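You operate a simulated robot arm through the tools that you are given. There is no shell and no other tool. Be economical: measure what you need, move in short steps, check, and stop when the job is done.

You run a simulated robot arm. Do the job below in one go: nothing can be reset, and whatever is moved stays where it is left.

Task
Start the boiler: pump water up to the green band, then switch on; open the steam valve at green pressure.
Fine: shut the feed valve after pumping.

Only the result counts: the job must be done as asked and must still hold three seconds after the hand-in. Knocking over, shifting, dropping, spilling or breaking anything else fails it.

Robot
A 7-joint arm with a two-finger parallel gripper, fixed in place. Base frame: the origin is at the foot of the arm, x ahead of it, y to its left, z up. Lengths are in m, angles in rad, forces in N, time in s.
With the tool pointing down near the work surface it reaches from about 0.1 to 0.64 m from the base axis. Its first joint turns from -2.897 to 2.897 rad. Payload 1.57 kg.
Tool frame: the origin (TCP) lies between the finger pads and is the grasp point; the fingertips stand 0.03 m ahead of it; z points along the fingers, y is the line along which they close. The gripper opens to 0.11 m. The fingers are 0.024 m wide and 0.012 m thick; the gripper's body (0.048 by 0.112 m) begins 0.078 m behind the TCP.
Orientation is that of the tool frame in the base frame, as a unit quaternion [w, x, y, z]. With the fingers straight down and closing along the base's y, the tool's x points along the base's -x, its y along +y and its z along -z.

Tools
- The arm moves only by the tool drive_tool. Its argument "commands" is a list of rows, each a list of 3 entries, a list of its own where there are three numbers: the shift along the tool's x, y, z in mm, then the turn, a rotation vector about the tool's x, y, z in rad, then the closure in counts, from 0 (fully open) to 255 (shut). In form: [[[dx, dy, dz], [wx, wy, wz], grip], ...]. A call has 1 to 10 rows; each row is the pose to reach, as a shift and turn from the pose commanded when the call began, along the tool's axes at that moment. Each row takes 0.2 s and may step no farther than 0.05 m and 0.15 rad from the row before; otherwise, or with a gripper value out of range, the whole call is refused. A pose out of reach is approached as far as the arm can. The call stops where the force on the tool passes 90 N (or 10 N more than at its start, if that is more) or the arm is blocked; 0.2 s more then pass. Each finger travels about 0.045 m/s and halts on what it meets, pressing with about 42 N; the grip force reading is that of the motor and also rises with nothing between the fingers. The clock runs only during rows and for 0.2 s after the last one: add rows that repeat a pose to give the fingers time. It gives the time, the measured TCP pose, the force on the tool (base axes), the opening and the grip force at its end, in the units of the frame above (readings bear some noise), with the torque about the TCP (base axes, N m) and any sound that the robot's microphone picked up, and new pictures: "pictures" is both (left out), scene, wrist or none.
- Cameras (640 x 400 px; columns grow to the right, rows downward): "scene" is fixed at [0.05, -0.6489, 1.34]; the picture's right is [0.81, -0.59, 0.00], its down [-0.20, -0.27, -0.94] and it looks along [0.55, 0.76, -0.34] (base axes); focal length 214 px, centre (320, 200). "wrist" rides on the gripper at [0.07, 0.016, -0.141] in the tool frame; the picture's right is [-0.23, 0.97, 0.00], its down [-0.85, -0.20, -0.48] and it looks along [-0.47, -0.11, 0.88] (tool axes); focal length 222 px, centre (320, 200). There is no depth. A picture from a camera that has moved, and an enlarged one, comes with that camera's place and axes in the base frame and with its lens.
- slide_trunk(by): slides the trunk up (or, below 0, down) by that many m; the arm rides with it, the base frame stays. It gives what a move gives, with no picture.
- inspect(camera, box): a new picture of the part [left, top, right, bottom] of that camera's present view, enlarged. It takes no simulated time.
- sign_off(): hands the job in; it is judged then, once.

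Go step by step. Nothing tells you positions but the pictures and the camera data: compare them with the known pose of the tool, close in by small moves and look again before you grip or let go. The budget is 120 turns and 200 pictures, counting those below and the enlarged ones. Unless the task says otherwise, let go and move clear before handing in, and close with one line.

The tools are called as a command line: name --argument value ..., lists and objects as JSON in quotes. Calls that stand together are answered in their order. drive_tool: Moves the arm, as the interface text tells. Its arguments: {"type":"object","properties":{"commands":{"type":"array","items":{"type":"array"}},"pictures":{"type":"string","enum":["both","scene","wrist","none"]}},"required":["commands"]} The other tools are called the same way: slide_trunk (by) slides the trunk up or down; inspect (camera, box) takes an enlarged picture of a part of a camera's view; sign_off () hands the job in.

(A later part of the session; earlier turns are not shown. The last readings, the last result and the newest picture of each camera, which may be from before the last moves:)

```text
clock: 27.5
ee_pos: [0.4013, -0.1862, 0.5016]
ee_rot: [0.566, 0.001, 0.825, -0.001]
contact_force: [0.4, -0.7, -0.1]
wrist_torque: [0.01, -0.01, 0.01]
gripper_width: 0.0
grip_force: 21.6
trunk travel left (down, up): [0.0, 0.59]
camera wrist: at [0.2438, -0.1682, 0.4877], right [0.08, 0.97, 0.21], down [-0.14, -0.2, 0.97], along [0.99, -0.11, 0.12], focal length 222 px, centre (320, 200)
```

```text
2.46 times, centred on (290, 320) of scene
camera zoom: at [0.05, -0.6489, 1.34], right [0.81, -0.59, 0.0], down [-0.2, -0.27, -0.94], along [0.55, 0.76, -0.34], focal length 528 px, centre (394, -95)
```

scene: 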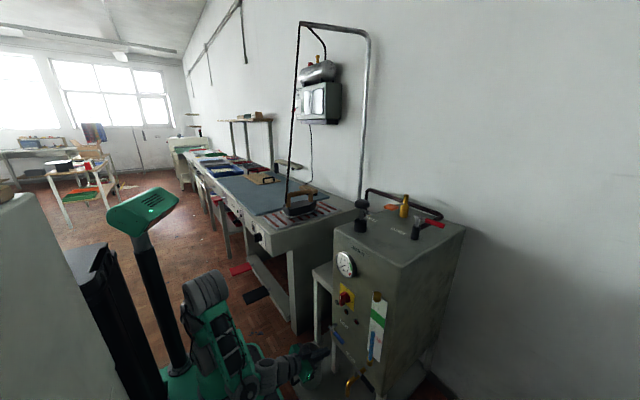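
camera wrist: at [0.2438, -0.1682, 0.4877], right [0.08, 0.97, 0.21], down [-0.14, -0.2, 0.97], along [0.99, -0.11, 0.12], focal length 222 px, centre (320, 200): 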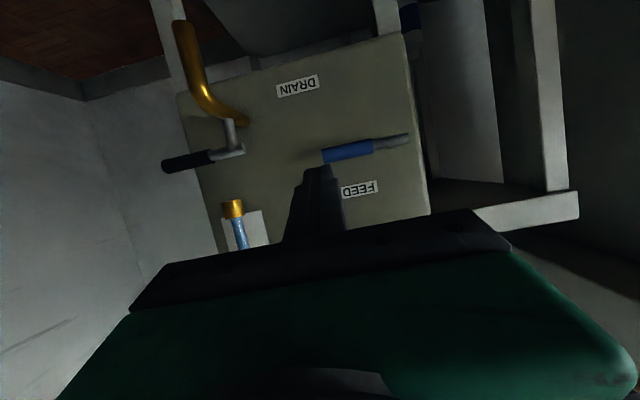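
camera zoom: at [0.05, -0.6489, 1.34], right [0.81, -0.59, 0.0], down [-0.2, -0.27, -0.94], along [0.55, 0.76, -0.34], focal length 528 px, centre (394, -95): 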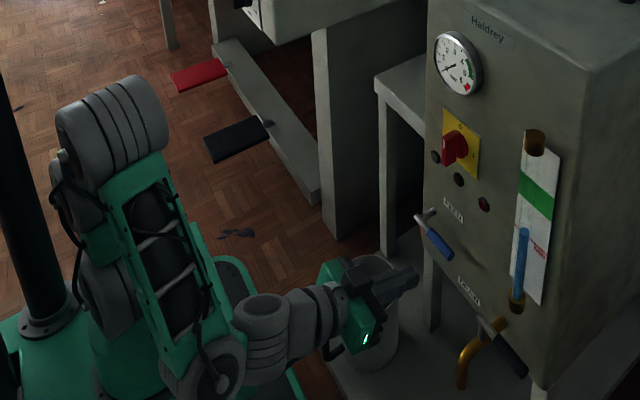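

The tool can now point forward. I bring the closed fingertips under the blue handle near its free end.

drive_tool --commands '[[[28, 11, 11], [0, 0, 0], 255], [[56, 21, 22], [0, 0, 0], 255], [[46, 21, 48], [0, 0, 0], 255], [[35, 21, 75], [0, 0, 0], 255], [[25, 21, 102], [0, 0, 0], 255], [[25, 21, 102], [0, 0, 0], 255]]'

inspect --camera "wrist" --box '[240, 100, 460, 240]'

inspect --camera "scene" --box '[290, 260, 420, 400]'

```text
clock: 28.9
ee_pos: [0.4854, -0.1633, 0.4398]
ee_rot: [0.565, 0.001, 0.825, -0.001]
contact_force: [-0.3, -0.6, -0.4]
wrist_torque: [-0.01, 0.01, 0.0]
gripper_width: 0.0
grip_force: 21.4
trunk travel left (down, up): [0.0, 0.59]
camera wrist: at [0.3281, -0.146, 0.4273], right [0.08, 0.97, 0.21], down [-0.14, -0.2, 0.97], along [0.99, -0.11, 0.12], focal length 222 px, centre (320, 200)
```

scene: 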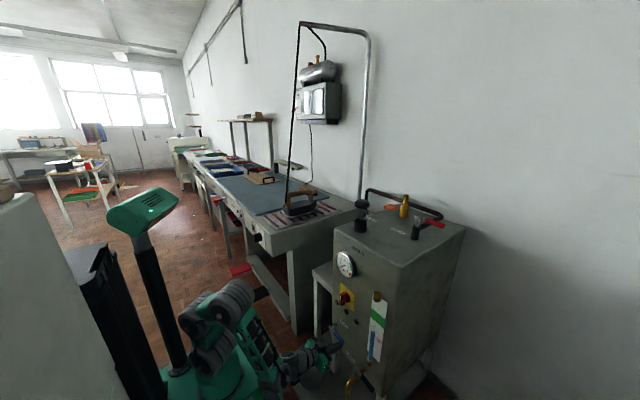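
wrist: 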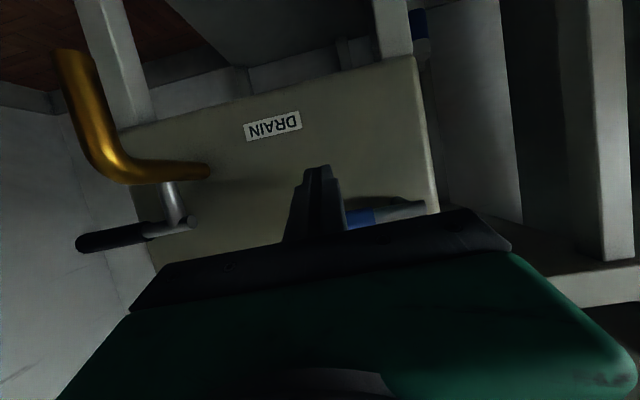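

```text
2.86 times, centred on (350, 170) of wrist
camera zoom: at [0.3281, -0.146, 0.4273], right [0.08, 0.97, 0.21], down [-0.14, -0.2, 0.97], along [0.99, -0.11, 0.12], focal length 635 px, centre (234, 286)
```

zoom: 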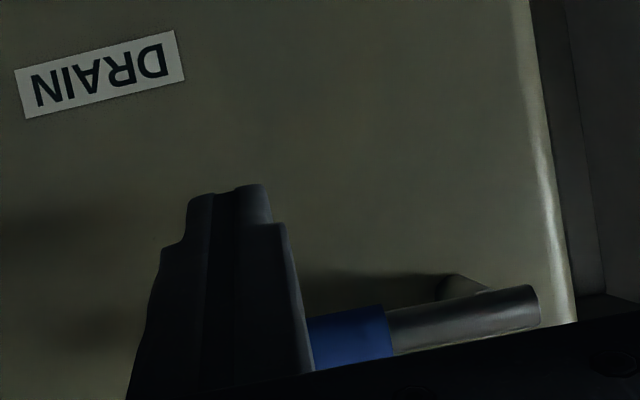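

```text
2.86 times, centred on (355, 330) of scene
camera zoom: at [0.05, -0.6489, 1.34], right [0.81, -0.59, 0.0], down [-0.2, -0.27, -0.94], along [0.55, 0.76, -0.34], focal length 613 px, centre (220, -171)
```

zoom: 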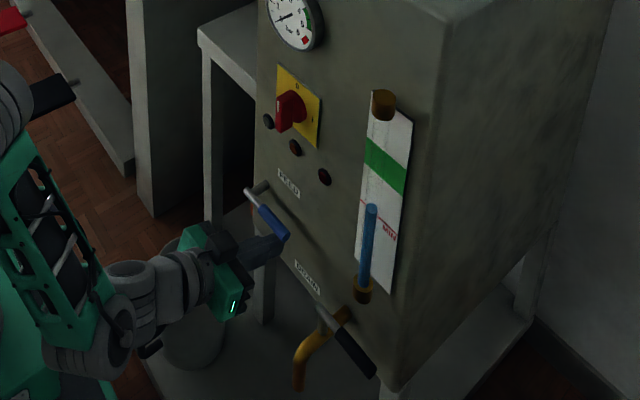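

Lift the handle upward, watching force.

drive_tool --commands '[[[-9, 0, -4], [0, 0, 0], 255], [[-19, 1, -7], [0, 0, 0], 255], [[-28, 4, -11], [0, 0, 0], 255], [[-37, 8, -14], [0, 0, 0], 255]]' --pictures "none"

inspect --camera "scene" --box '[290, 260, 420, 400]'

```text
clock: 29.9
ee_pos: [0.4869, -0.157, 0.4819]
ee_rot: [0.566, 0.001, 0.825, 0.0]
contact_force: [-1.5, -1.6, -0.9]
wrist_torque: [0.01, 0.0, -0.01]
gripper_width: 0.0
grip_force: 21.6
trunk travel left (down, up): [0.0, 0.59]
```

```text
2.86 times, centred on (355, 330) of scene
camera zoom: at [0.05, -0.6489, 1.34], right [0.81, -0.59, 0.0], down [-0.2, -0.27, -0.94], along [0.55, 0.76, -0.34], focal length 613 px, centre (220, -171)
```

zoom: 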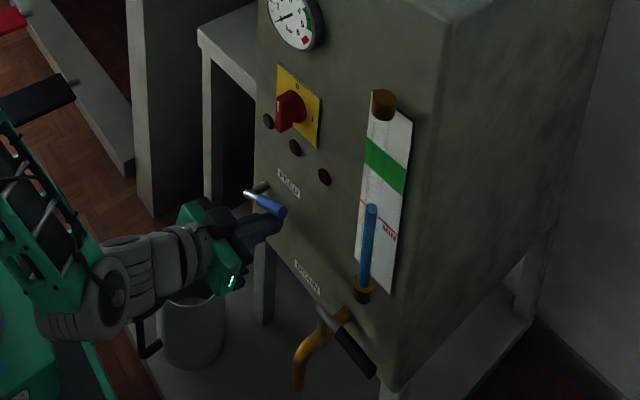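

The handle turns upward easily. I follow its arc to vertical.

drive_tool --commands '[[[-17, 4, -6.5], [0, 0, 0], 255], [[-35, 15, -14], [0, 0, 0], 255], [[-48, 29, -18], [0, 0, 0], 255], [[-53, 38, -20], [0, 0, 0], 255], [[-55, 45, -21], [0, 0, 0], 255]]' --pictures "wrist"

inspect --camera "scene" --box '[290, 260, 420, 400]'

```text
clock: 31.1
ee_pos: [0.4878, -0.1175, 0.538]
ee_rot: [0.565, 0.002, 0.825, -0.003]
contact_force: [6.8, -24.4, -7.0]
wrist_torque: [-0.33, 0.1, -0.47]
gripper_width: 0.0
grip_force: 21.1
trunk travel left (down, up): [0.0, 0.59]
camera wrist: at [0.3309, -0.0987, 0.5248], right [0.09, 0.97, 0.21], down [-0.14, -0.2, 0.97], along [0.99, -0.12, 0.12], focal length 222 px, centre (320, 200)
```

wrist: 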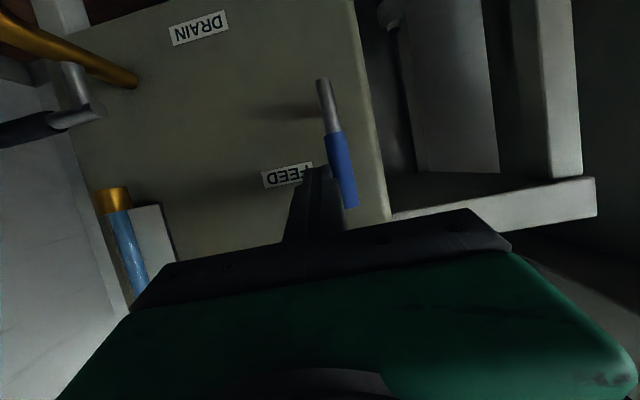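

```text
2.86 times, centred on (355, 330) of scene
camera zoom: at [0.05, -0.6489, 1.34], right [0.81, -0.59, 0.0], down [-0.2, -0.27, -0.94], along [0.55, 0.76, -0.34], focal length 613 px, centre (220, -171)
```

zoom: 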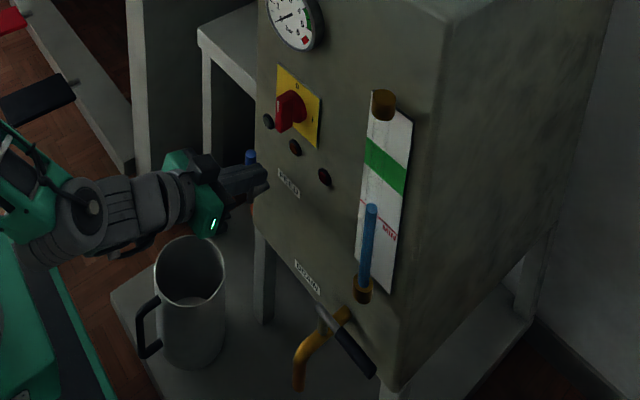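

The feed lever now stands vertical against its stop (open). I back away and raise the trunk for the pump.

drive_tool --commands '[[[0, -8, 0], [0, 0, 0], 255], [[13, -12, -33], [0, 0, 0], 255], [[26, -12, -66], [0, 0, 0], 255], [[40, -12, -102], [0, 0, 0], 255], [[40, -12, -102], [0, 0, 0], 0]]' --pictures "none"

slide_trunk --by 0.4

slide_trunk --by 0.15

inspect --camera "scene" --box '[120, 120, 480, 400]'

```text
clock: 32.3
ee_pos: [0.3787, -0.1232, 0.5389]
ee_rot: [0.565, -0.001, 0.825, 0.001]
contact_force: [-0.1, -0.5, 0.2]
wrist_torque: [0.01, 0.0, 0.0]
gripper_width: 0.032
grip_force: 0.1
trunk travel left (down, up): [0.0, 0.59]
```

```text
clock: 36.1
ee_pos: [0.378, -0.1236, 0.9394]
ee_rot: [0.565, 0.001, 0.825, 0.0]
contact_force: [0.6, 0.2, -0.9]
wrist_torque: [-0.02, 0.01, 0.05]
gripper_width: 0.1101
grip_force: 0.0
trunk travel left (down, up): [-0.4, 0.19]
```

```text
clock: 37.9
ee_pos: [0.379, -0.1247, 1.0884]
ee_rot: [0.565, 0.001, 0.825, -0.001]
contact_force: [0.2, -0.5, -0.6]
wrist_torque: [-0.01, 0.02, -0.02]
gripper_width: 0.1101
grip_force: 0.1
trunk travel left (down, up): [-0.55, 0.04]
```

```text
1.43 times, centred on (300, 260) of scene
camera zoom: at [0.05, -0.6489, 1.34], right [0.81, -0.59, 0.0], down [-0.2, -0.27, -0.94], along [0.55, 0.76, -0.34], focal length 306 px, centre (349, 114)
```

zoom: 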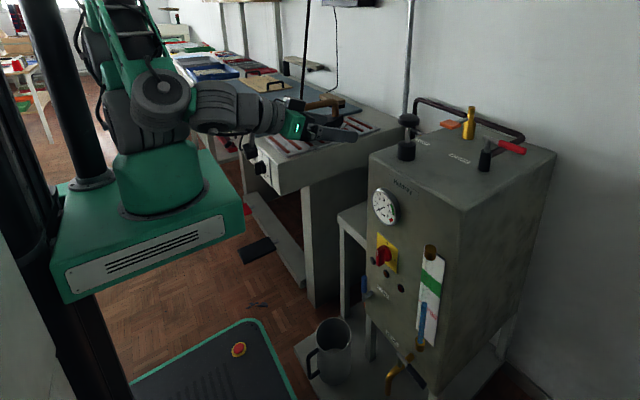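

Now I approach the pump knob with the open gripper, tool pointing forward.

drive_tool --commands '[[[-7, -4, 37], [0, 0, 0], 0], [[-14, -8, 74], [0, 0, 0], 0], [[-21, -13, 110], [0, 0, 0], 0], [[-21, -13, 110], [0, 0, 0], 0]]'

inspect --camera "scene" --box '[280, 150, 460, 290]'

```text
clock: 38.9
ee_pos: [0.4887, -0.1365, 1.0676]
ee_rot: [0.565, 0.001, 0.825, -0.001]
contact_force: [0.9, -0.9, -0.2]
wrist_torque: [0.01, 0.0, 0.01]
gripper_width: 0.1097
grip_force: 0.1
trunk travel left (down, up): [-0.55, 0.04]
camera wrist: at [0.3325, -0.1196, 1.0543], right [0.08, 0.97, 0.21], down [-0.14, -0.2, 0.97], along [0.99, -0.11, 0.12], focal length 222 px, centre (320, 200)
```

scene: 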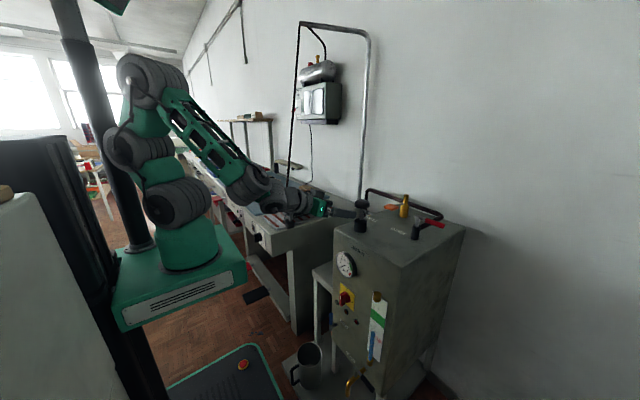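
wrist: 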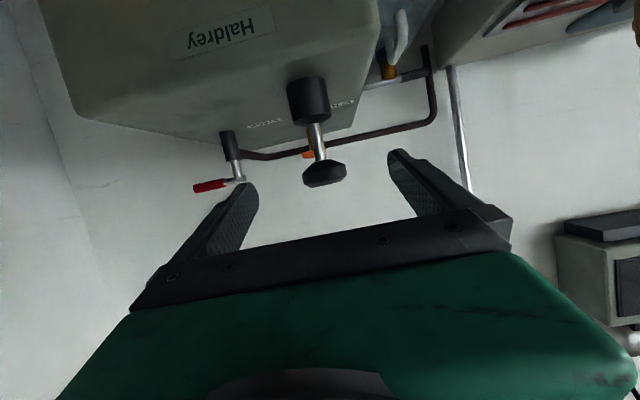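

```text
2.86 times, centred on (370, 220) of scene
camera zoom: at [0.05, -0.6489, 1.34], right [0.81, -0.59, 0.0], down [-0.2, -0.27, -0.94], along [0.55, 0.76, -0.34], focal length 613 px, centre (177, 143)
```

zoom: 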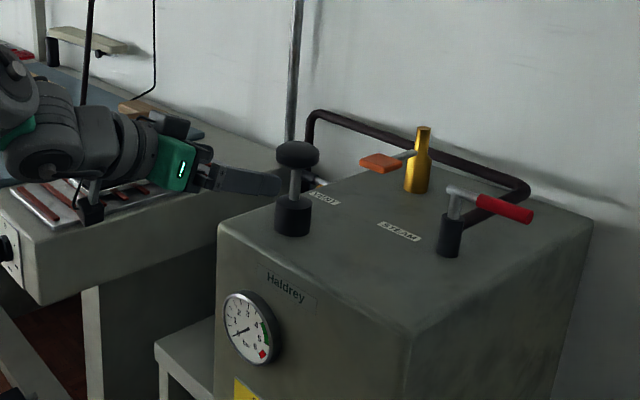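

Aligned with the knob; advance and close on it.

drive_tool --commands '[[[-11, -1, 39], [0, 0, 0], 0], [[-22, -2, 78], [0, 0, 0], 0], [[-32, -2, 116], [0, 0, 0], 0], [[-32, -2, 116], [0, 0, 0], 255], [[-32, -2, 116], [0, 0, 0], 255], [[-32, -2, 116], [0, 0, 0], 255], [[-32, -2, 116], [0, 0, 0], 255], [[-32, -2, 116], [0, 0, 0], 255]]' --pictures "none"

inspect --camera "scene" --box '[280, 150, 460, 290]'

```text
clock: 40.7
ee_pos: [0.6067, -0.1391, 1.0562]
ee_rot: [0.565, 0.0, 0.825, 0.0]
contact_force: [-0.2, 4.9, -0.5]
wrist_torque: [0.12, 0.01, 0.13]
gripper_width: 0.055
grip_force: 29.9
trunk travel left (down, up): [-0.55, 0.04]
```

```text
2.86 times, centred on (370, 220) of scene
camera zoom: at [0.05, -0.6489, 1.34], right [0.81, -0.59, 0.0], down [-0.2, -0.27, -0.94], along [0.55, 0.76, -0.34], focal length 613 px, centre (177, 143)
```

zoom: 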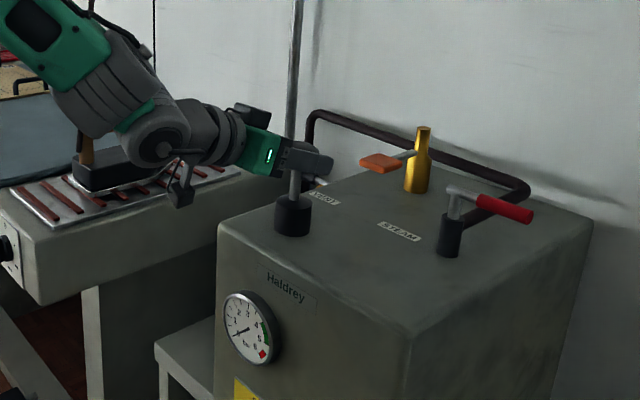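

Gripped. Now one test stroke down 30 mm.

drive_tool --commands '[[[9, 0, 3.6], [0, 0, 0], 255], [[19, 0, 7.2], [0, 0, 0], 255], [[28, 0, 11], [0, 0, 0], 255], [[28, 0, 11], [0, 0, 0], 255]]' --pictures "none"

inspect --camera "scene" --box '[300, 160, 420, 370]'

```text
clock: 41.7
ee_pos: [0.6065, -0.1399, 1.0278]
ee_rot: [0.566, 0.0, 0.824, 0.0]
contact_force: [-7.6, 3.4, 9.5]
wrist_torque: [-0.11, -0.36, 0.08]
gripper_width: 0.0548
grip_force: 44.7
trunk travel left (down, up): [-0.55, 0.04]
```

```text
1.90 times, centred on (360, 265) of scene
camera zoom: at [0.05, -0.6489, 1.34], right [0.81, -0.59, 0.0], down [-0.2, -0.27, -0.94], along [0.55, 0.76, -0.34], focal length 408 px, centre (244, 76)
```

zoom: 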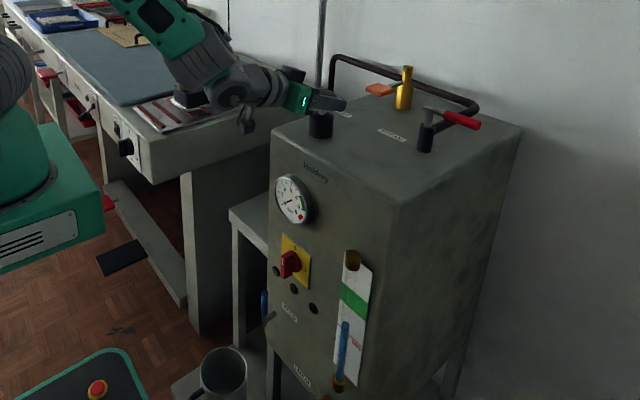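

inspect --camera "scene" --box '[340, 280, 420, 380]'

drive_tool --commands '[[[-9, 0, -3.6], [0, 0, 0], 255], [[-19, 0, -7.2], [0, 0, 0], 255], [[-28, 0, -11], [0, 0, 0], 255], [[-28, 0, -11], [0, 0, 0], 255]]' --pictures "none"

inspect --camera "scene" --box '[340, 280, 420, 380]'

```text
4.00 times, centred on (380, 330) of scene
camera zoom: at [0.05, -0.6489, 1.34], right [0.81, -0.59, 0.0], down [-0.2, -0.27, -0.94], along [0.55, 0.76, -0.34], focal length 858 px, centre (80, -320)
```

zoom: 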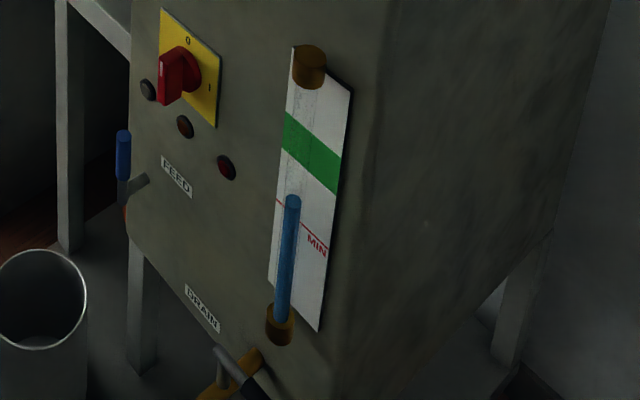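

```text
clock: 42.7
ee_pos: [0.6081, -0.1395, 1.0551]
ee_rot: [0.566, 0.001, 0.825, -0.001]
contact_force: [5.2, -0.1, 4.5]
wrist_torque: [0.11, -0.13, 0.01]
gripper_width: 0.055
grip_force: 45.2
trunk travel left (down, up): [-0.55, 0.04]
```

```text
4.00 times, centred on (380, 330) of scene
camera zoom: at [0.05, -0.6489, 1.34], right [0.81, -0.59, 0.0], down [-0.2, -0.27, -0.94], along [0.55, 0.76, -0.34], focal length 858 px, centre (80, -320)
```

zoom: 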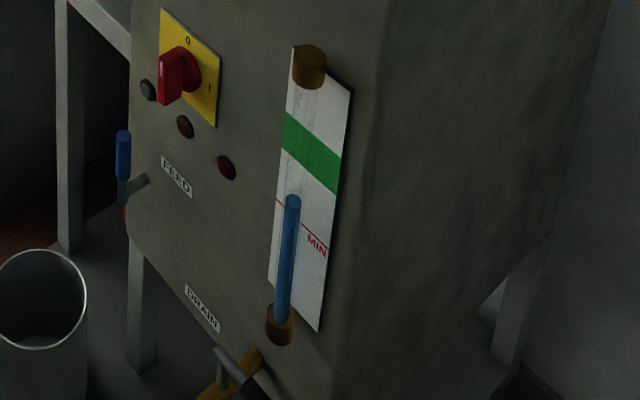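

The level seems to have risen slightly and the feed lever stays up. Two more strokes, then check.

drive_tool --commands '[[[14, 0, 5.5], [0, 0, 0], 255], [[28, 0, 11], [0, 0, 0], 255], [[28, 0, 11], [0, 0, 0], 255], [[14, 0, 5.5], [0, 0, 0], 255], [[0, 0, 0], [0, 0, 0], 255], [[14, 0, 5.5], [0, 0, 0], 255], [[28, 0, 11], [0, 0, 0], 255], [[28, 0, 11], [0, 0, 0], 255], [[14, 0, 5.5], [0, 0, 0], 255], [[0, 0, 0], [0, 0, 0], 255]]' --pictures "none"

inspect --camera "scene" --box '[340, 280, 420, 380]'

```text
clock: 44.9
ee_pos: [0.6083, -0.1394, 1.0563]
ee_rot: [0.565, 0.0, 0.825, 0.001]
contact_force: [-5.5, -10.3, 0.3]
wrist_torque: [-0.32, -1.06, -0.11]
gripper_width: 0.0551
grip_force: 44.6
trunk travel left (down, up): [-0.55, 0.04]
```

```text
4.00 times, centred on (380, 330) of scene
camera zoom: at [0.05, -0.6489, 1.34], right [0.81, -0.59, 0.0], down [-0.2, -0.27, -0.94], along [0.55, 0.76, -0.34], focal length 858 px, centre (80, -320)
```

zoom: 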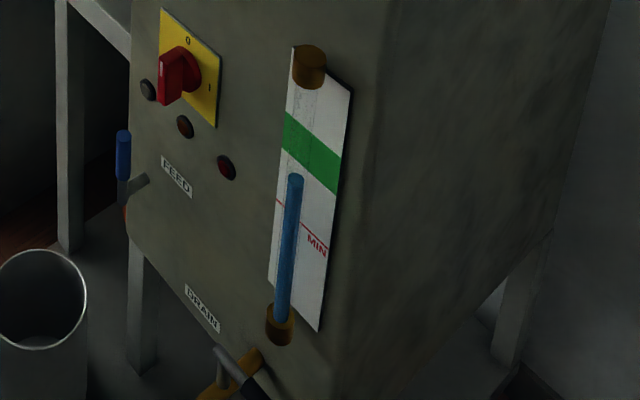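

About 11 px per stroke; accounting for parallax the level is at the lower edge of the band (~0.69 vs band 0.688–0.729). One more stroke, then verify.

drive_tool --commands '[[[14, 0, 5.5], [0, 0, 0], 255], [[28, 0, 11], [0, 0, 0], 255], [[28, 0, 11], [0, 0, 0], 255], [[14, 0, 5.5], [0, 0, 0], 255], [[0, 0, 0], [0, 0, 0], 255], [[0, 0, 0], [0, 0, 0], 255]]' --pictures "none"

inspect --camera "scene" --box '[360, 285, 400, 335]'

```text
clock: 46.3
ee_pos: [0.6081, -0.1405, 1.0558]
ee_rot: [0.564, 0.0, 0.826, 0.001]
contact_force: [-15.2, -7.6, -1.1]
wrist_torque: [-0.25, -0.39, -0.16]
gripper_width: 0.0549
grip_force: 45.4
trunk travel left (down, up): [-0.55, 0.04]
```

```text
8.00 times, centred on (380, 310) of scene
camera zoom: at [0.05, -0.6489, 1.34], right [0.81, -0.59, 0.0], down [-0.2, -0.27, -0.94], along [0.55, 0.76, -0.34], focal length 1716 px, centre (-160, -680)
```

zoom: 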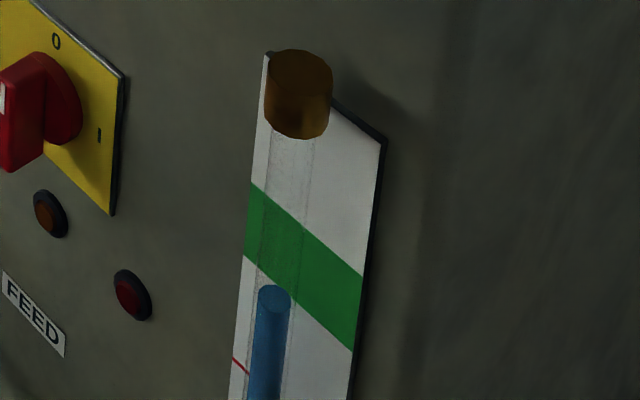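

I need a level view of the sight glass; I release the knob, back off and lower the trunk to look straight at it.

drive_tool --commands '[[[0, 0, 0], [0, 0, 0], 0], [[0, 0, 0], [0, 0, 0], 0], [[0, 0, 0], [0, 0, 0], 0], [[18, 0, -45], [0, 0, 0], 0], [[36, 0, -92], [0, 0, 0], 0], [[54, 0, -138], [0, 0, 0], 0], [[72, 0, -185], [0, 0, 0], 0], [[80, 0, -205], [0, 0, 0], 0]]' --pictures "none"

slide_trunk --by -0.35

drive_tool --commands '[[[0, 0, 0], [0, 0, 0], 0]]'

```text
refused: row 5 steps farther than a row can; nothing moved
```

```text
clock: 47.7
ee_pos: [0.6098, -0.1402, 0.98]
ee_rot: [0.594, -0.004, 0.804, -0.005]
contact_force: [-65.6, 14.5, 26.7]
wrist_torque: [1.08, -1.04, -0.1]
gripper_width: 0.0479
grip_force: 44.3
trunk travel left (down, up): [-0.437, 0.153]
stopped: the force on the tool passed its limit at 145 N (the readings are from after the stop); the commanded pose is now the measured one
```

```text
clock: 48.1
ee_pos: [0.621, -0.1421, 0.9716]
ee_rot: [0.588, -0.004, 0.809, -0.007]
contact_force: [-0.2, 0.0, 0.2]
wrist_torque: [0.0, 0.04, 0.08]
gripper_width: 0.0812
grip_force: 0.1
trunk travel left (down, up): [-0.437, 0.153]
camera wrist: at [0.4633, -0.1252, 0.9484], right [0.07, 0.98, 0.2], down [-0.19, -0.18, 0.96], along [0.98, -0.11, 0.18], focal length 222 px, centre (320, 200)
```

scene: 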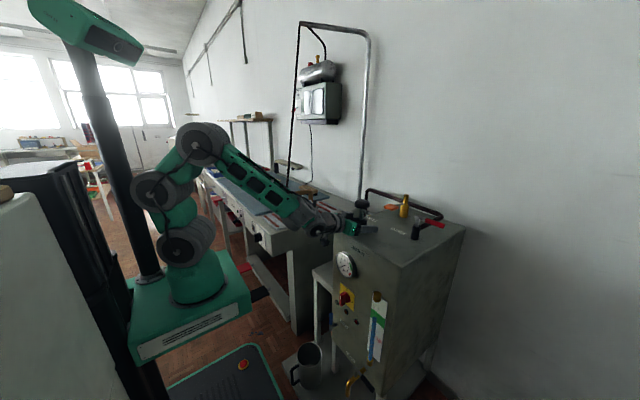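
wrist: 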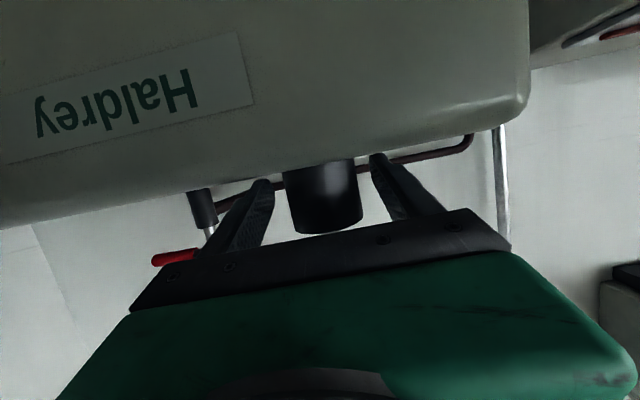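

My retreat was refused and the trunk then pulled the hand down; I must check for damage before moving.

inspect --camera "scene" --box '[310, 170, 450, 270]'

inspect --camera "scene" --box '[360, 285, 400, 335]'

```text
4.00 times, centred on (380, 220) of scene
camera zoom: at [0.05, -0.6489, 1.34], right [0.81, -0.59, 0.0], down [-0.2, -0.27, -0.94], along [0.55, 0.76, -0.34], focal length 858 px, centre (80, 120)
```

zoom: 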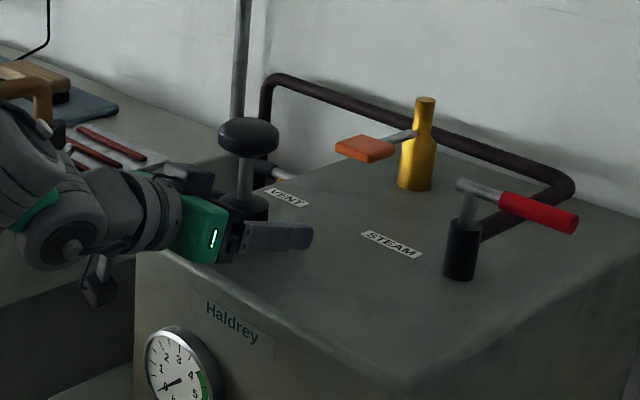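

```text
8.00 times, centred on (380, 310) of scene
camera zoom: at [0.05, -0.6489, 1.34], right [0.81, -0.59, 0.0], down [-0.2, -0.27, -0.94], along [0.55, 0.76, -0.34], focal length 1716 px, centre (-160, -680)
```

zoom: 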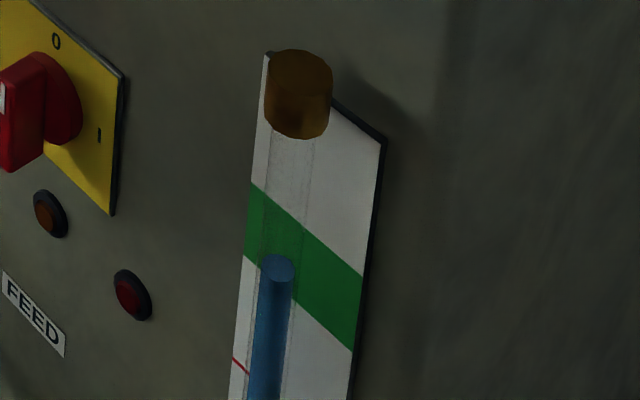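

No harm visible: the knob sprang back up and the extra stroke raised the level into the band. I open, lift slightly and retreat straight back.

drive_tool --commands '[[[-14, 0, -5], [0, 0, 0], 0], [[-14, 0, -5], [0, 0, 0], 0], [[0, 0, -48], [0, 0, 0], 0], [[14, 0, -91], [0, 0, 0], 0], [[28, 0, -134], [0, 0, 0], 0], [[42, 0, -177], [0, 0, 0], 0], [[51, 0, -205], [0, 0, 0], 0], [[51, 0, -205], [0, 0, 0], 0]]'

```text
clock: 49.9
ee_pos: [0.4077, -0.139, 0.9858]
ee_rot: [0.589, -0.005, 0.808, -0.006]
contact_force: [-0.7, -0.2, -0.2]
wrist_torque: [0.01, -0.01, 0.0]
gripper_width: 0.11
grip_force: 0.1
trunk travel left (down, up): [-0.437, 0.153]
camera wrist: at [0.251, -0.1217, 0.963], right [0.07, 0.98, 0.2], down [-0.19, -0.18, 0.96], along [0.98, -0.11, 0.18], focal length 222 px, centre (320, 200)
```

scene: 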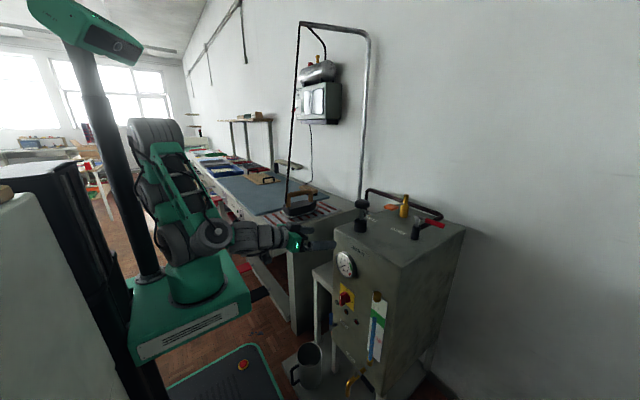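
wrist: 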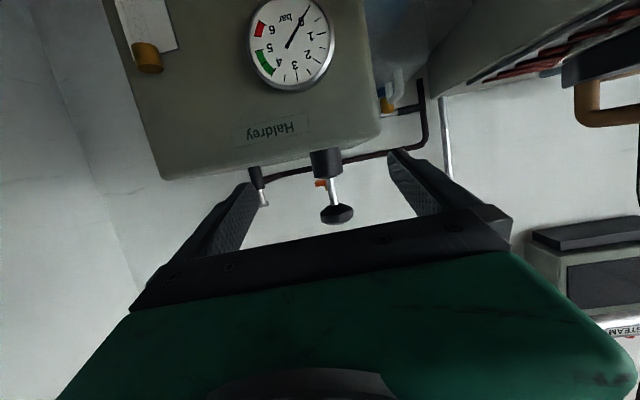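

slide_trunk --by -0.26

inspect --camera "wrist" --box '[80, 100, 280, 260]'

```text
clock: 52.6
ee_pos: [0.407, -0.1391, 0.7266]
ee_rot: [0.59, -0.004, 0.808, -0.007]
contact_force: [0.1, 0.4, -0.5]
wrist_torque: [-0.04, -0.02, 0.02]
gripper_width: 0.11
grip_force: 0.0
trunk travel left (down, up): [-0.177, 0.413]
```

```text
2.50 times, centred on (180, 180) of wrist
camera zoom: at [0.2512, -0.1219, 0.703], right [0.07, 0.98, 0.2], down [-0.19, -0.18, 0.96], along [0.98, -0.11, 0.18], focal length 555 px, centre (670, 250)
```

zoom: 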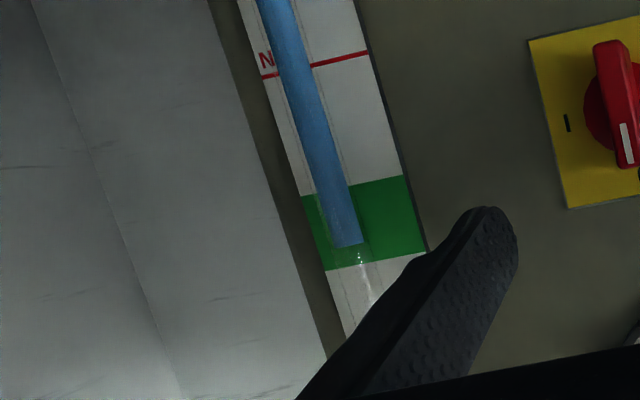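

The level sits inside the green band (about 3/4 up). Now I lower the trunk and shut the feed lever by pushing it back down from its left.

slide_trunk --by -0.177

drive_tool --commands '[[[0, 30, 0], [0, 0, 0], 255], [[0, 60, 0], [0, 0, 0], 255], [[0, 90, 0], [0, 0, 0], 255], [[0, 90, 0], [0, 0, 0], 255], [[0, 90, 0], [0, 0, 0], 255], [[0, 90, 0], [0, 0, 0], 255], [[0, 90, 0], [0, 0, 0], 255]]' --pictures "wrist"

```text
clock: 54.6
ee_pos: [0.4067, -0.1387, 0.5485]
ee_rot: [0.589, -0.003, 0.808, -0.008]
contact_force: [0.0, 0.1, 0.7]
wrist_torque: [-0.01, 0.01, 0.02]
gripper_width: 0.1102
grip_force: 0.1
trunk travel left (down, up): [0.0, 0.59]
```

```text
clock: 55.2
ee_pos: [0.3774, -0.1573, 0.5344]
ee_rot: [0.575, 0.107, 0.809, -0.054]
contact_force: [0.4, 0.2, 0.4]
wrist_torque: [0.0, 0.01, 0.0]
gripper_width: 0.0551
grip_force: 1.0
out of reach, approached as far as the arm can: row 3
trunk travel left (down, up): [0.0, 0.59]
stopped in row 3: the arm was blocked; the commanded pose is now the measured one
camera wrist: at [0.2297, -0.1026, 0.5174], right [0.3, 0.92, 0.25], down [-0.22, -0.19, 0.96], along [0.93, -0.34, 0.14], focal length 222 px, centre (320, 200)
```

wrist: 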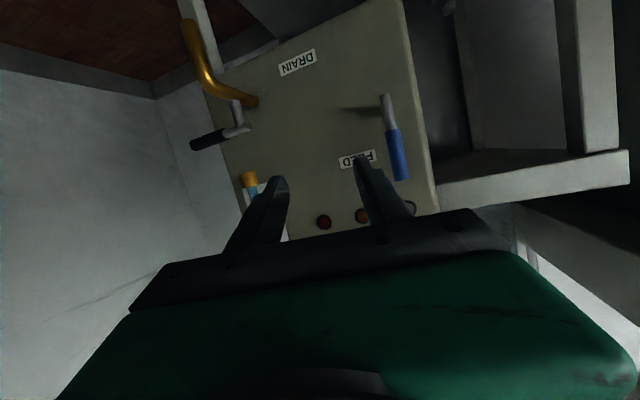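

The arm can't go further left here; instead I'll use the wide-open gripper with the handle between the fingers and push with the left finger. First restore orientation.

drive_tool --commands '[[[-8, 8, 10], [-0.07, -0.007, -0.037], 0], [[-16, 15, 20], [-0.14, -0.014, -0.073], 0], [[-24, 22, 28], [-0.213, -0.021, -0.11], 0], [[-24, 22, 28], [-0.213, -0.021, -0.11], 0]]' --pictures "wrist"

```text
clock: 56.4
ee_pos: [0.4028, -0.1734, 0.5492]
ee_rot: [0.588, 0.033, 0.808, -0.028]
contact_force: [0.1, -0.1, 0.2]
wrist_torque: [0.02, 0.01, 0.02]
gripper_width: 0.1102
grip_force: 0.0
trunk travel left (down, up): [0.0, 0.59]
stopped in row 4: the arm was blocked; the commanded pose is now the measured one
camera wrist: at [0.2493, -0.1437, 0.5266], right [0.16, 0.96, 0.21], down [-0.21, -0.18, 0.96], along [0.97, -0.19, 0.17], focal length 222 px, centre (320, 200)
```

wrist: 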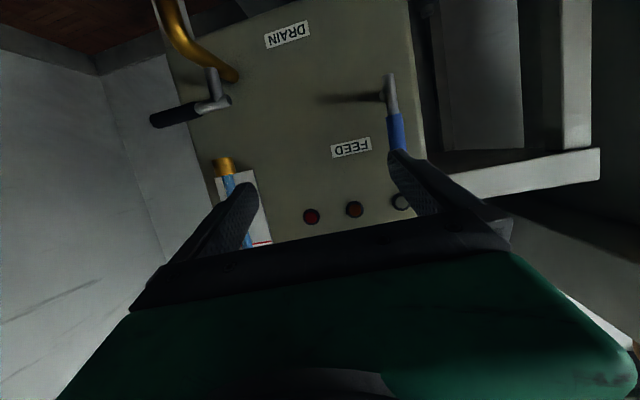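

drive_tool --commands '[[[-6, 4, 18], [-0.042, 0.028, -0.011], 0], [[-12, 10, 36], [-0.084, 0.057, -0.023], 0], [[-12, 20, 36], [-0.084, 0.057, -0.023], 0], [[-12, 28, 36], [-0.084, 0.057, -0.023], 0]]' --pictures "wrist"

inspect --camera "scene" --box '[160, 220, 440, 400]'

```text
clock: 57.4
ee_pos: [0.444, -0.1494, 0.5492]
ee_rot: [0.564, 0.0, 0.825, 0.0]
contact_force: [0.3, 0.2, -0.1]
wrist_torque: [0.03, -0.02, 0.03]
gripper_width: 0.1099
grip_force: 0.2
trunk travel left (down, up): [0.0, 0.59]
camera wrist: at [0.2869, -0.1315, 0.5357], right [0.08, 0.97, 0.21], down [-0.14, -0.2, 0.97], along [0.99, -0.11, 0.12], focal length 222 px, centre (320, 200)
```

wrist: 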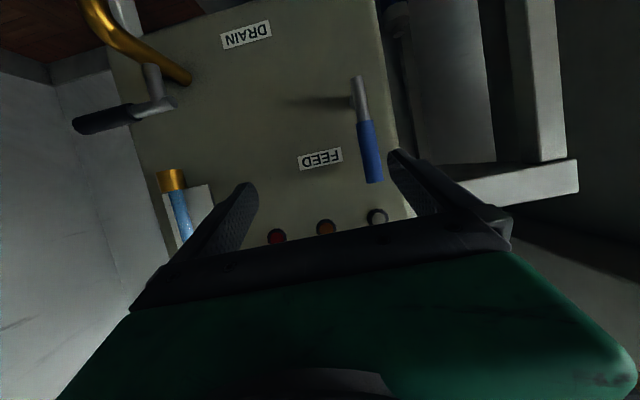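

```text
2.22 times, centred on (300, 310) of scene
camera zoom: at [0.05, -0.6489, 1.34], right [0.81, -0.59, 0.0], down [-0.2, -0.27, -0.94], along [0.55, 0.76, -0.34], focal length 477 px, centre (364, -44)
```

zoom: 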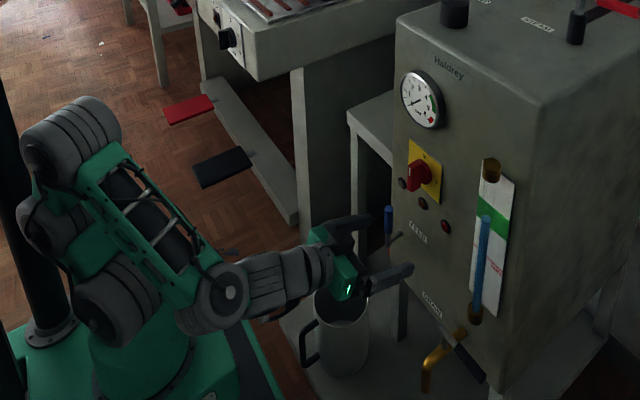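

Orientation is square again. I shift left slightly and advance so the handle stands between the fingers.

drive_tool --commands '[[[0, 11, 0], [0, 0, 0], 0], [[0, 21, 0], [0, 0, 0], 0], [[-6, 21, 22], [0, 0, 0], 0], [[-12, 21, 45], [0, 0, 0], 0], [[-12, 21, 45], [0, 0, 0], 0]]' --pictures "wrist"

```text
clock: 58.6
ee_pos: [0.4901, -0.1272, 0.546]
ee_rot: [0.565, 0.0, 0.825, 0.0]
contact_force: [0.8, 0.2, 0.4]
wrist_torque: [-0.01, 0.04, 0.02]
gripper_width: 0.1097
grip_force: 0.0
trunk travel left (down, up): [0.0, 0.59]
camera wrist: at [0.333, -0.1103, 0.5334], right [0.08, 0.97, 0.21], down [-0.14, -0.2, 0.97], along [0.99, -0.11, 0.12], focal length 222 px, centre (320, 200)
```

wrist: 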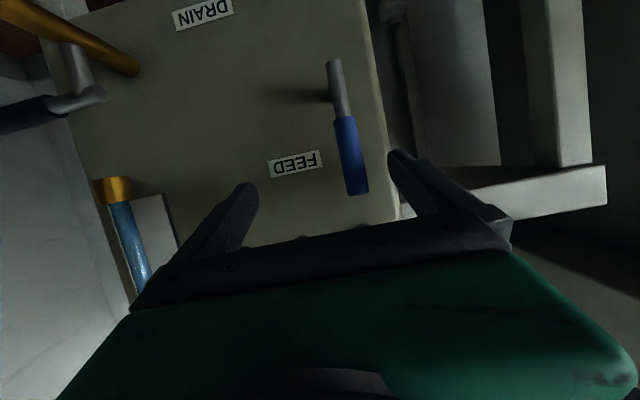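

drive_tool --commands '[[[0, -20, 0], [0, 0, 0], 0], [[5, -35, 2], [0, 0, 0], 0], [[12, -50, 5], [0, 0, 0], 0], [[20, -64, 8], [0, 0, 0], 0]]' --pictures "wrist"

```text
clock: 59.6
ee_pos: [0.4895, -0.1909, 0.5226]
ee_rot: [0.566, -0.001, 0.824, 0.001]
contact_force: [-0.1, -0.1, 0.1]
wrist_torque: [0.0, 0.0, 0.01]
gripper_width: 0.1101
grip_force: 0.0
trunk travel left (down, up): [0.0, 0.59]
camera wrist: at [0.3323, -0.1743, 0.5094], right [0.08, 0.97, 0.21], down [-0.14, -0.2, 0.97], along [0.99, -0.11, 0.12], focal length 222 px, centre (320, 200)
```

wrist: 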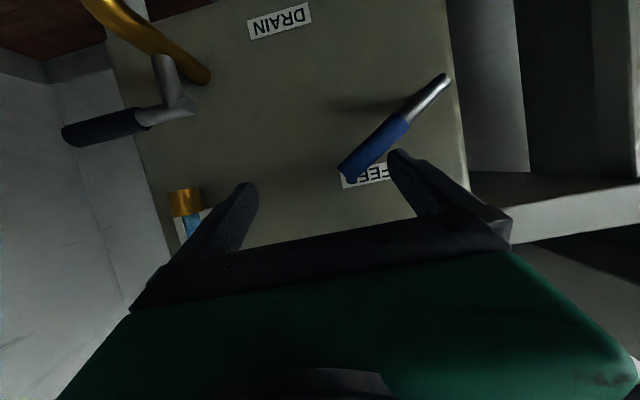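

Handle at about 45° and its end clears the right finger, so I simply press further down with the left finger.

drive_tool --commands '[[[8, -5, 3], [0, 0, 0], 0], [[16, -10, 6], [0, 0, 0], 0], [[22, -12, 8.5], [0, 0, 0], 0], [[25, -12, 9.5], [0, 0, 0], 0]]' --pictures "wrist"

```text
clock: 60.6
ee_pos: [0.4903, -0.2022, 0.4985]
ee_rot: [0.567, 0.0, 0.824, -0.001]
contact_force: [1.0, 0.2, 8.2]
wrist_torque: [0.53, -0.22, 0.04]
gripper_width: 0.1099
grip_force: 0.0
trunk travel left (down, up): [0.0, 0.59]
camera wrist: at [0.3333, -0.1859, 0.4836], right [0.08, 0.97, 0.21], down [-0.14, -0.2, 0.97], along [0.99, -0.11, 0.12], focal length 222 px, centre (320, 200)
```

wrist: 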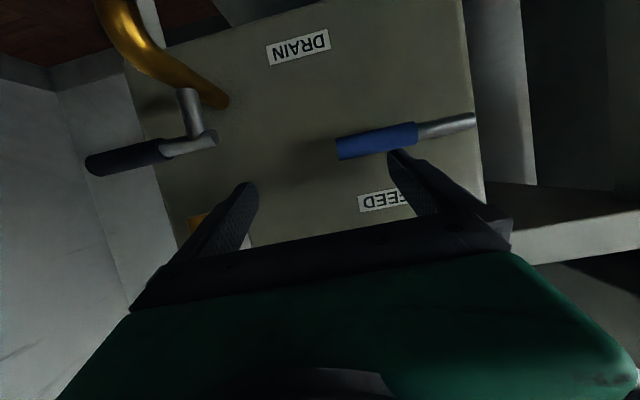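

drive_tool --commands '[[[4, 0, 1.5], [0, 0, 0], 0], [[7, 0, 2.5], [0, 0, 0], 0]]' --pictures "none"

```text
clock: 61.2
ee_pos: [0.4909, -0.2037, 0.4979]
ee_rot: [0.572, -0.003, 0.82, 0.001]
contact_force: [7.2, 6.9, 45.2]
wrist_torque: [2.76, -0.95, -0.03]
gripper_width: 0.11
grip_force: 0.1
trunk travel left (down, up): [0.0, 0.59]
```

The feed lever is firmly shut. I back off and raise the trunk to the height of the red switch.

drive_tool --commands '[[[-12, 0, -5], [0, 0, 0], 0], [[4, 0, -46], [0, 0, 0], 0], [[18, 10, -82], [0, 0, 0], 0], [[18, 30, -82], [0, 0, 0], 0], [[18, 46, -82], [0, 0, 0], 0]]' --pictures "none"

```text
clock: 62.4
ee_pos: [0.4063, -0.1579, 0.5012]
ee_rot: [0.565, -0.001, 0.825, 0.0]
contact_force: [-0.6, 0.1, 0.7]
wrist_torque: [-0.02, 0.02, -0.01]
gripper_width: 0.1101
grip_force: 0.0
trunk travel left (down, up): [0.0, 0.59]
```

slide_trunk --by 0.18

inspect --camera "scene" --box '[310, 240, 410, 380]'

inspect --camera "wrist" --box '[220, 60, 460, 220]'

```text
clock: 64.4
ee_pos: [0.4065, -0.1572, 0.6802]
ee_rot: [0.566, -0.001, 0.825, 0.001]
contact_force: [-0.3, 0.2, 0.4]
wrist_torque: [-0.03, -0.01, 0.03]
gripper_width: 0.1099
grip_force: 0.0
trunk travel left (down, up): [-0.18, 0.41]
```

```text
2.86 times, centred on (360, 310) of scene
camera zoom: at [0.05, -0.6489, 1.34], right [0.81, -0.59, 0.0], down [-0.2, -0.27, -0.94], along [0.55, 0.76, -0.34], focal length 613 px, centre (206, -114)
```

zoom: 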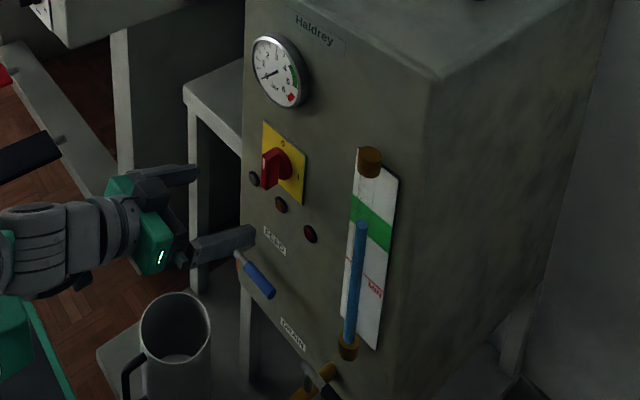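

```text
2.50 times, centred on (340, 140) of wrist
camera zoom: at [0.2495, -0.1404, 0.6674], right [0.08, 0.97, 0.21], down [-0.14, -0.2, 0.97], along [0.99, -0.11, 0.12], focal length 555 px, centre (270, 350)
```

zoom: 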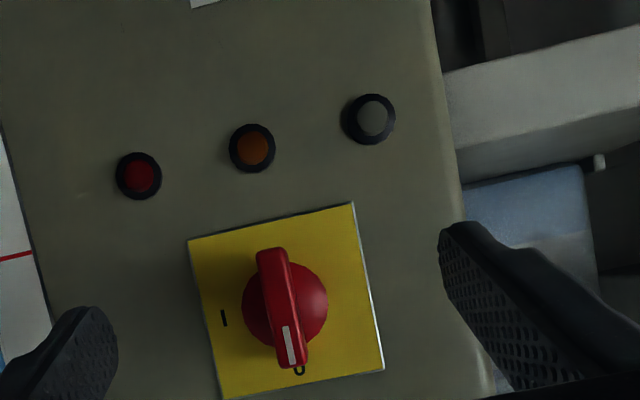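

The switch bar is vertical (at 0), centre about (0.52,-0.16,0.678). I level the tool to point straight at it.

drive_tool --commands '[[[0, -1, 0], [0, -0.12, 0], 0], [[0, -2, 0], [0, -0.24, 0], 0], [[0, -2, 0], [0, -0.36, 0], 0], [[0, -2, 0], [0, -0.36, 0], 0]]' --pictures "wrist"

```text
clock: 65.4
ee_pos: [0.4206, -0.1569, 0.6877]
ee_rot: [0.702, 0.0, 0.712, -0.001]
contact_force: [-0.4, 0.0, 0.3]
wrist_torque: [0.0, 0.01, 0.0]
gripper_width: 0.1101
grip_force: 0.0
out of reach, approached as far as the arm can: row 3, 4
trunk travel left (down, up): [-0.18, 0.41]
camera wrist: at [0.2784, -0.1402, 0.6208], right [0.01, 0.97, 0.23], down [-0.47, -0.2, 0.86], along [0.89, -0.11, 0.45], focal length 222 px, centre (320, 200)
```

wrist: 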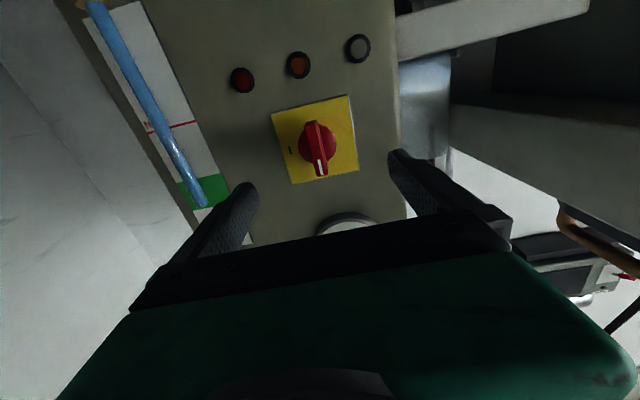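

drive_tool --commands '[[[2, -1, 27], [0, 0, 0], 0], [[4, -2, 54], [0, 0, 0], 0], [[5.5, -2, 79], [0, 0, 0], 0], [[5.5, -2, 79], [0, 0, 0], 0]]' --pictures "wrist"

inspect --camera "scene" --box '[300, 250, 400, 350]'

```text
clock: 66.4
ee_pos: [0.4993, -0.1581, 0.6809]
ee_rot: [0.704, -0.001, 0.71, 0.0]
contact_force: [-0.4, -0.8, -0.5]
wrist_torque: [0.01, 0.0, 0.01]
gripper_width: 0.1099
grip_force: 0.1
trunk travel left (down, up): [-0.18, 0.41]
camera wrist: at [0.3582, -0.1412, 0.6124], right [0.0, 0.97, 0.23], down [-0.47, -0.2, 0.86], along [0.88, -0.11, 0.46], focal length 222 px, centre (320, 200)
```

wrist: 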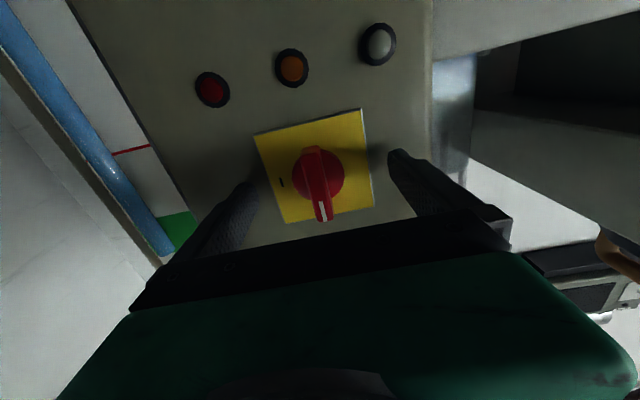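

```text
4.00 times, centred on (350, 300) of scene
camera zoom: at [0.05, -0.6489, 1.34], right [0.81, -0.59, 0.0], down [-0.2, -0.27, -0.94], along [0.55, 0.76, -0.34], focal length 858 px, centre (200, -200)
```

zoom: 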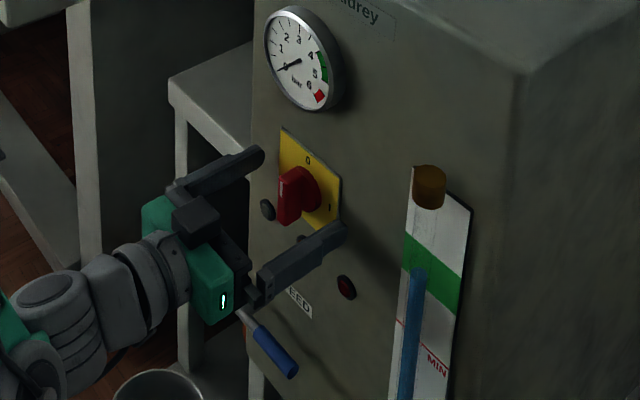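

Close on the bar.

drive_tool --commands '[[[4, 0, 0], [0, 0, 0], 255], [[4, 0, 0], [0, 0, 0], 255], [[4, 0, 0], [0, 0, 0], 255], [[4, 0, 0], [0, 0, 0], 255], [[4, 0, 0], [0, 0, 0], 255], [[4, 0, 0], [0, 0, 0], 255], [[4, 0, 0], [0, 0, 0], 255]]' --pictures "wrist"

inspect --camera "scene" --box '[300, 250, 400, 350]'

```text
clock: 68.0
ee_pos: [0.4997, -0.1592, 0.6766]
ee_rot: [0.704, 0.001, 0.71, -0.001]
contact_force: [2.2, -7.6, -0.9]
wrist_torque: [-0.01, 0.08, -0.23]
gripper_width: 0.0438
grip_force: 43.8
trunk travel left (down, up): [-0.18, 0.41]
camera wrist: at [0.358, -0.1425, 0.6077], right [0.0, 0.97, 0.23], down [-0.47, -0.2, 0.86], along [0.88, -0.11, 0.46], focal length 222 px, centre (320, 200)
```

wrist: 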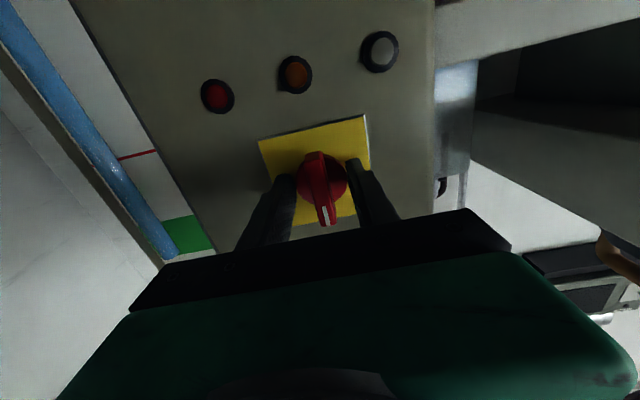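

```text
4.00 times, centred on (350, 300) of scene
camera zoom: at [0.05, -0.6489, 1.34], right [0.81, -0.59, 0.0], down [-0.2, -0.27, -0.94], along [0.55, 0.76, -0.34], focal length 858 px, centre (200, -200)
```

zoom: 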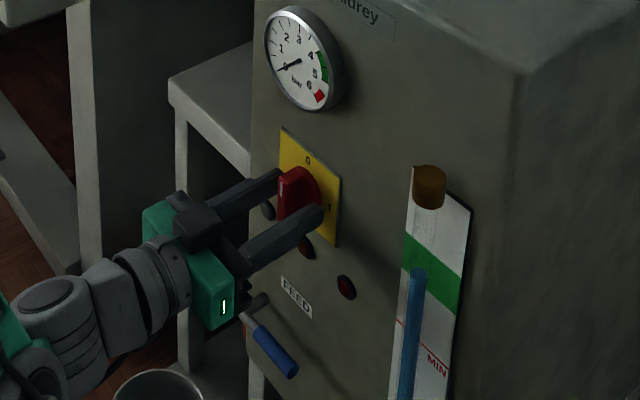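

Fingers met the round base; I open a bit, retract ~16 mm and close on the bar itself.

drive_tool --commands '[[[0, 0, 0], [0, 0, 0], 100], [[0, 0, 0], [0, 0, 0], 100], [[0, 0, -8], [0, 0, 0], 100], [[0, 0, -16], [0, 0, 0], 100], [[0, 0, -16], [0, 0, 0], 255], [[0, 0, -16], [0, 0, 0], 255], [[0, 0, -16], [0, 0, 0], 255], [[0, 0, -16], [0, 0, 0], 255], [[0, 0, -16], [0, 0, 0], 255]]' --pictures "wrist"

```text
clock: 70.0
ee_pos: [0.4834, -0.1602, 0.6779]
ee_rot: [0.704, 0.0, 0.71, 0.0]
contact_force: [-0.4, -0.3, 0.3]
wrist_torque: [-0.02, 0.01, -0.06]
gripper_width: 0.0139
grip_force: 30.0
trunk travel left (down, up): [-0.18, 0.41]
camera wrist: at [0.3413, -0.1427, 0.6089], right [0.0, 0.97, 0.23], down [-0.47, -0.2, 0.86], along [0.88, -0.11, 0.46], focal length 222 px, centre (320, 200)
```

wrist: 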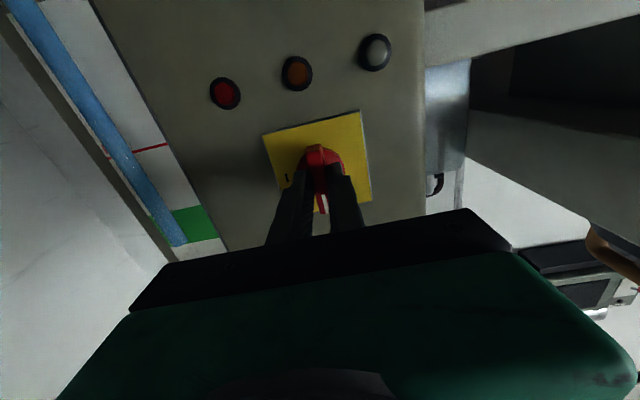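

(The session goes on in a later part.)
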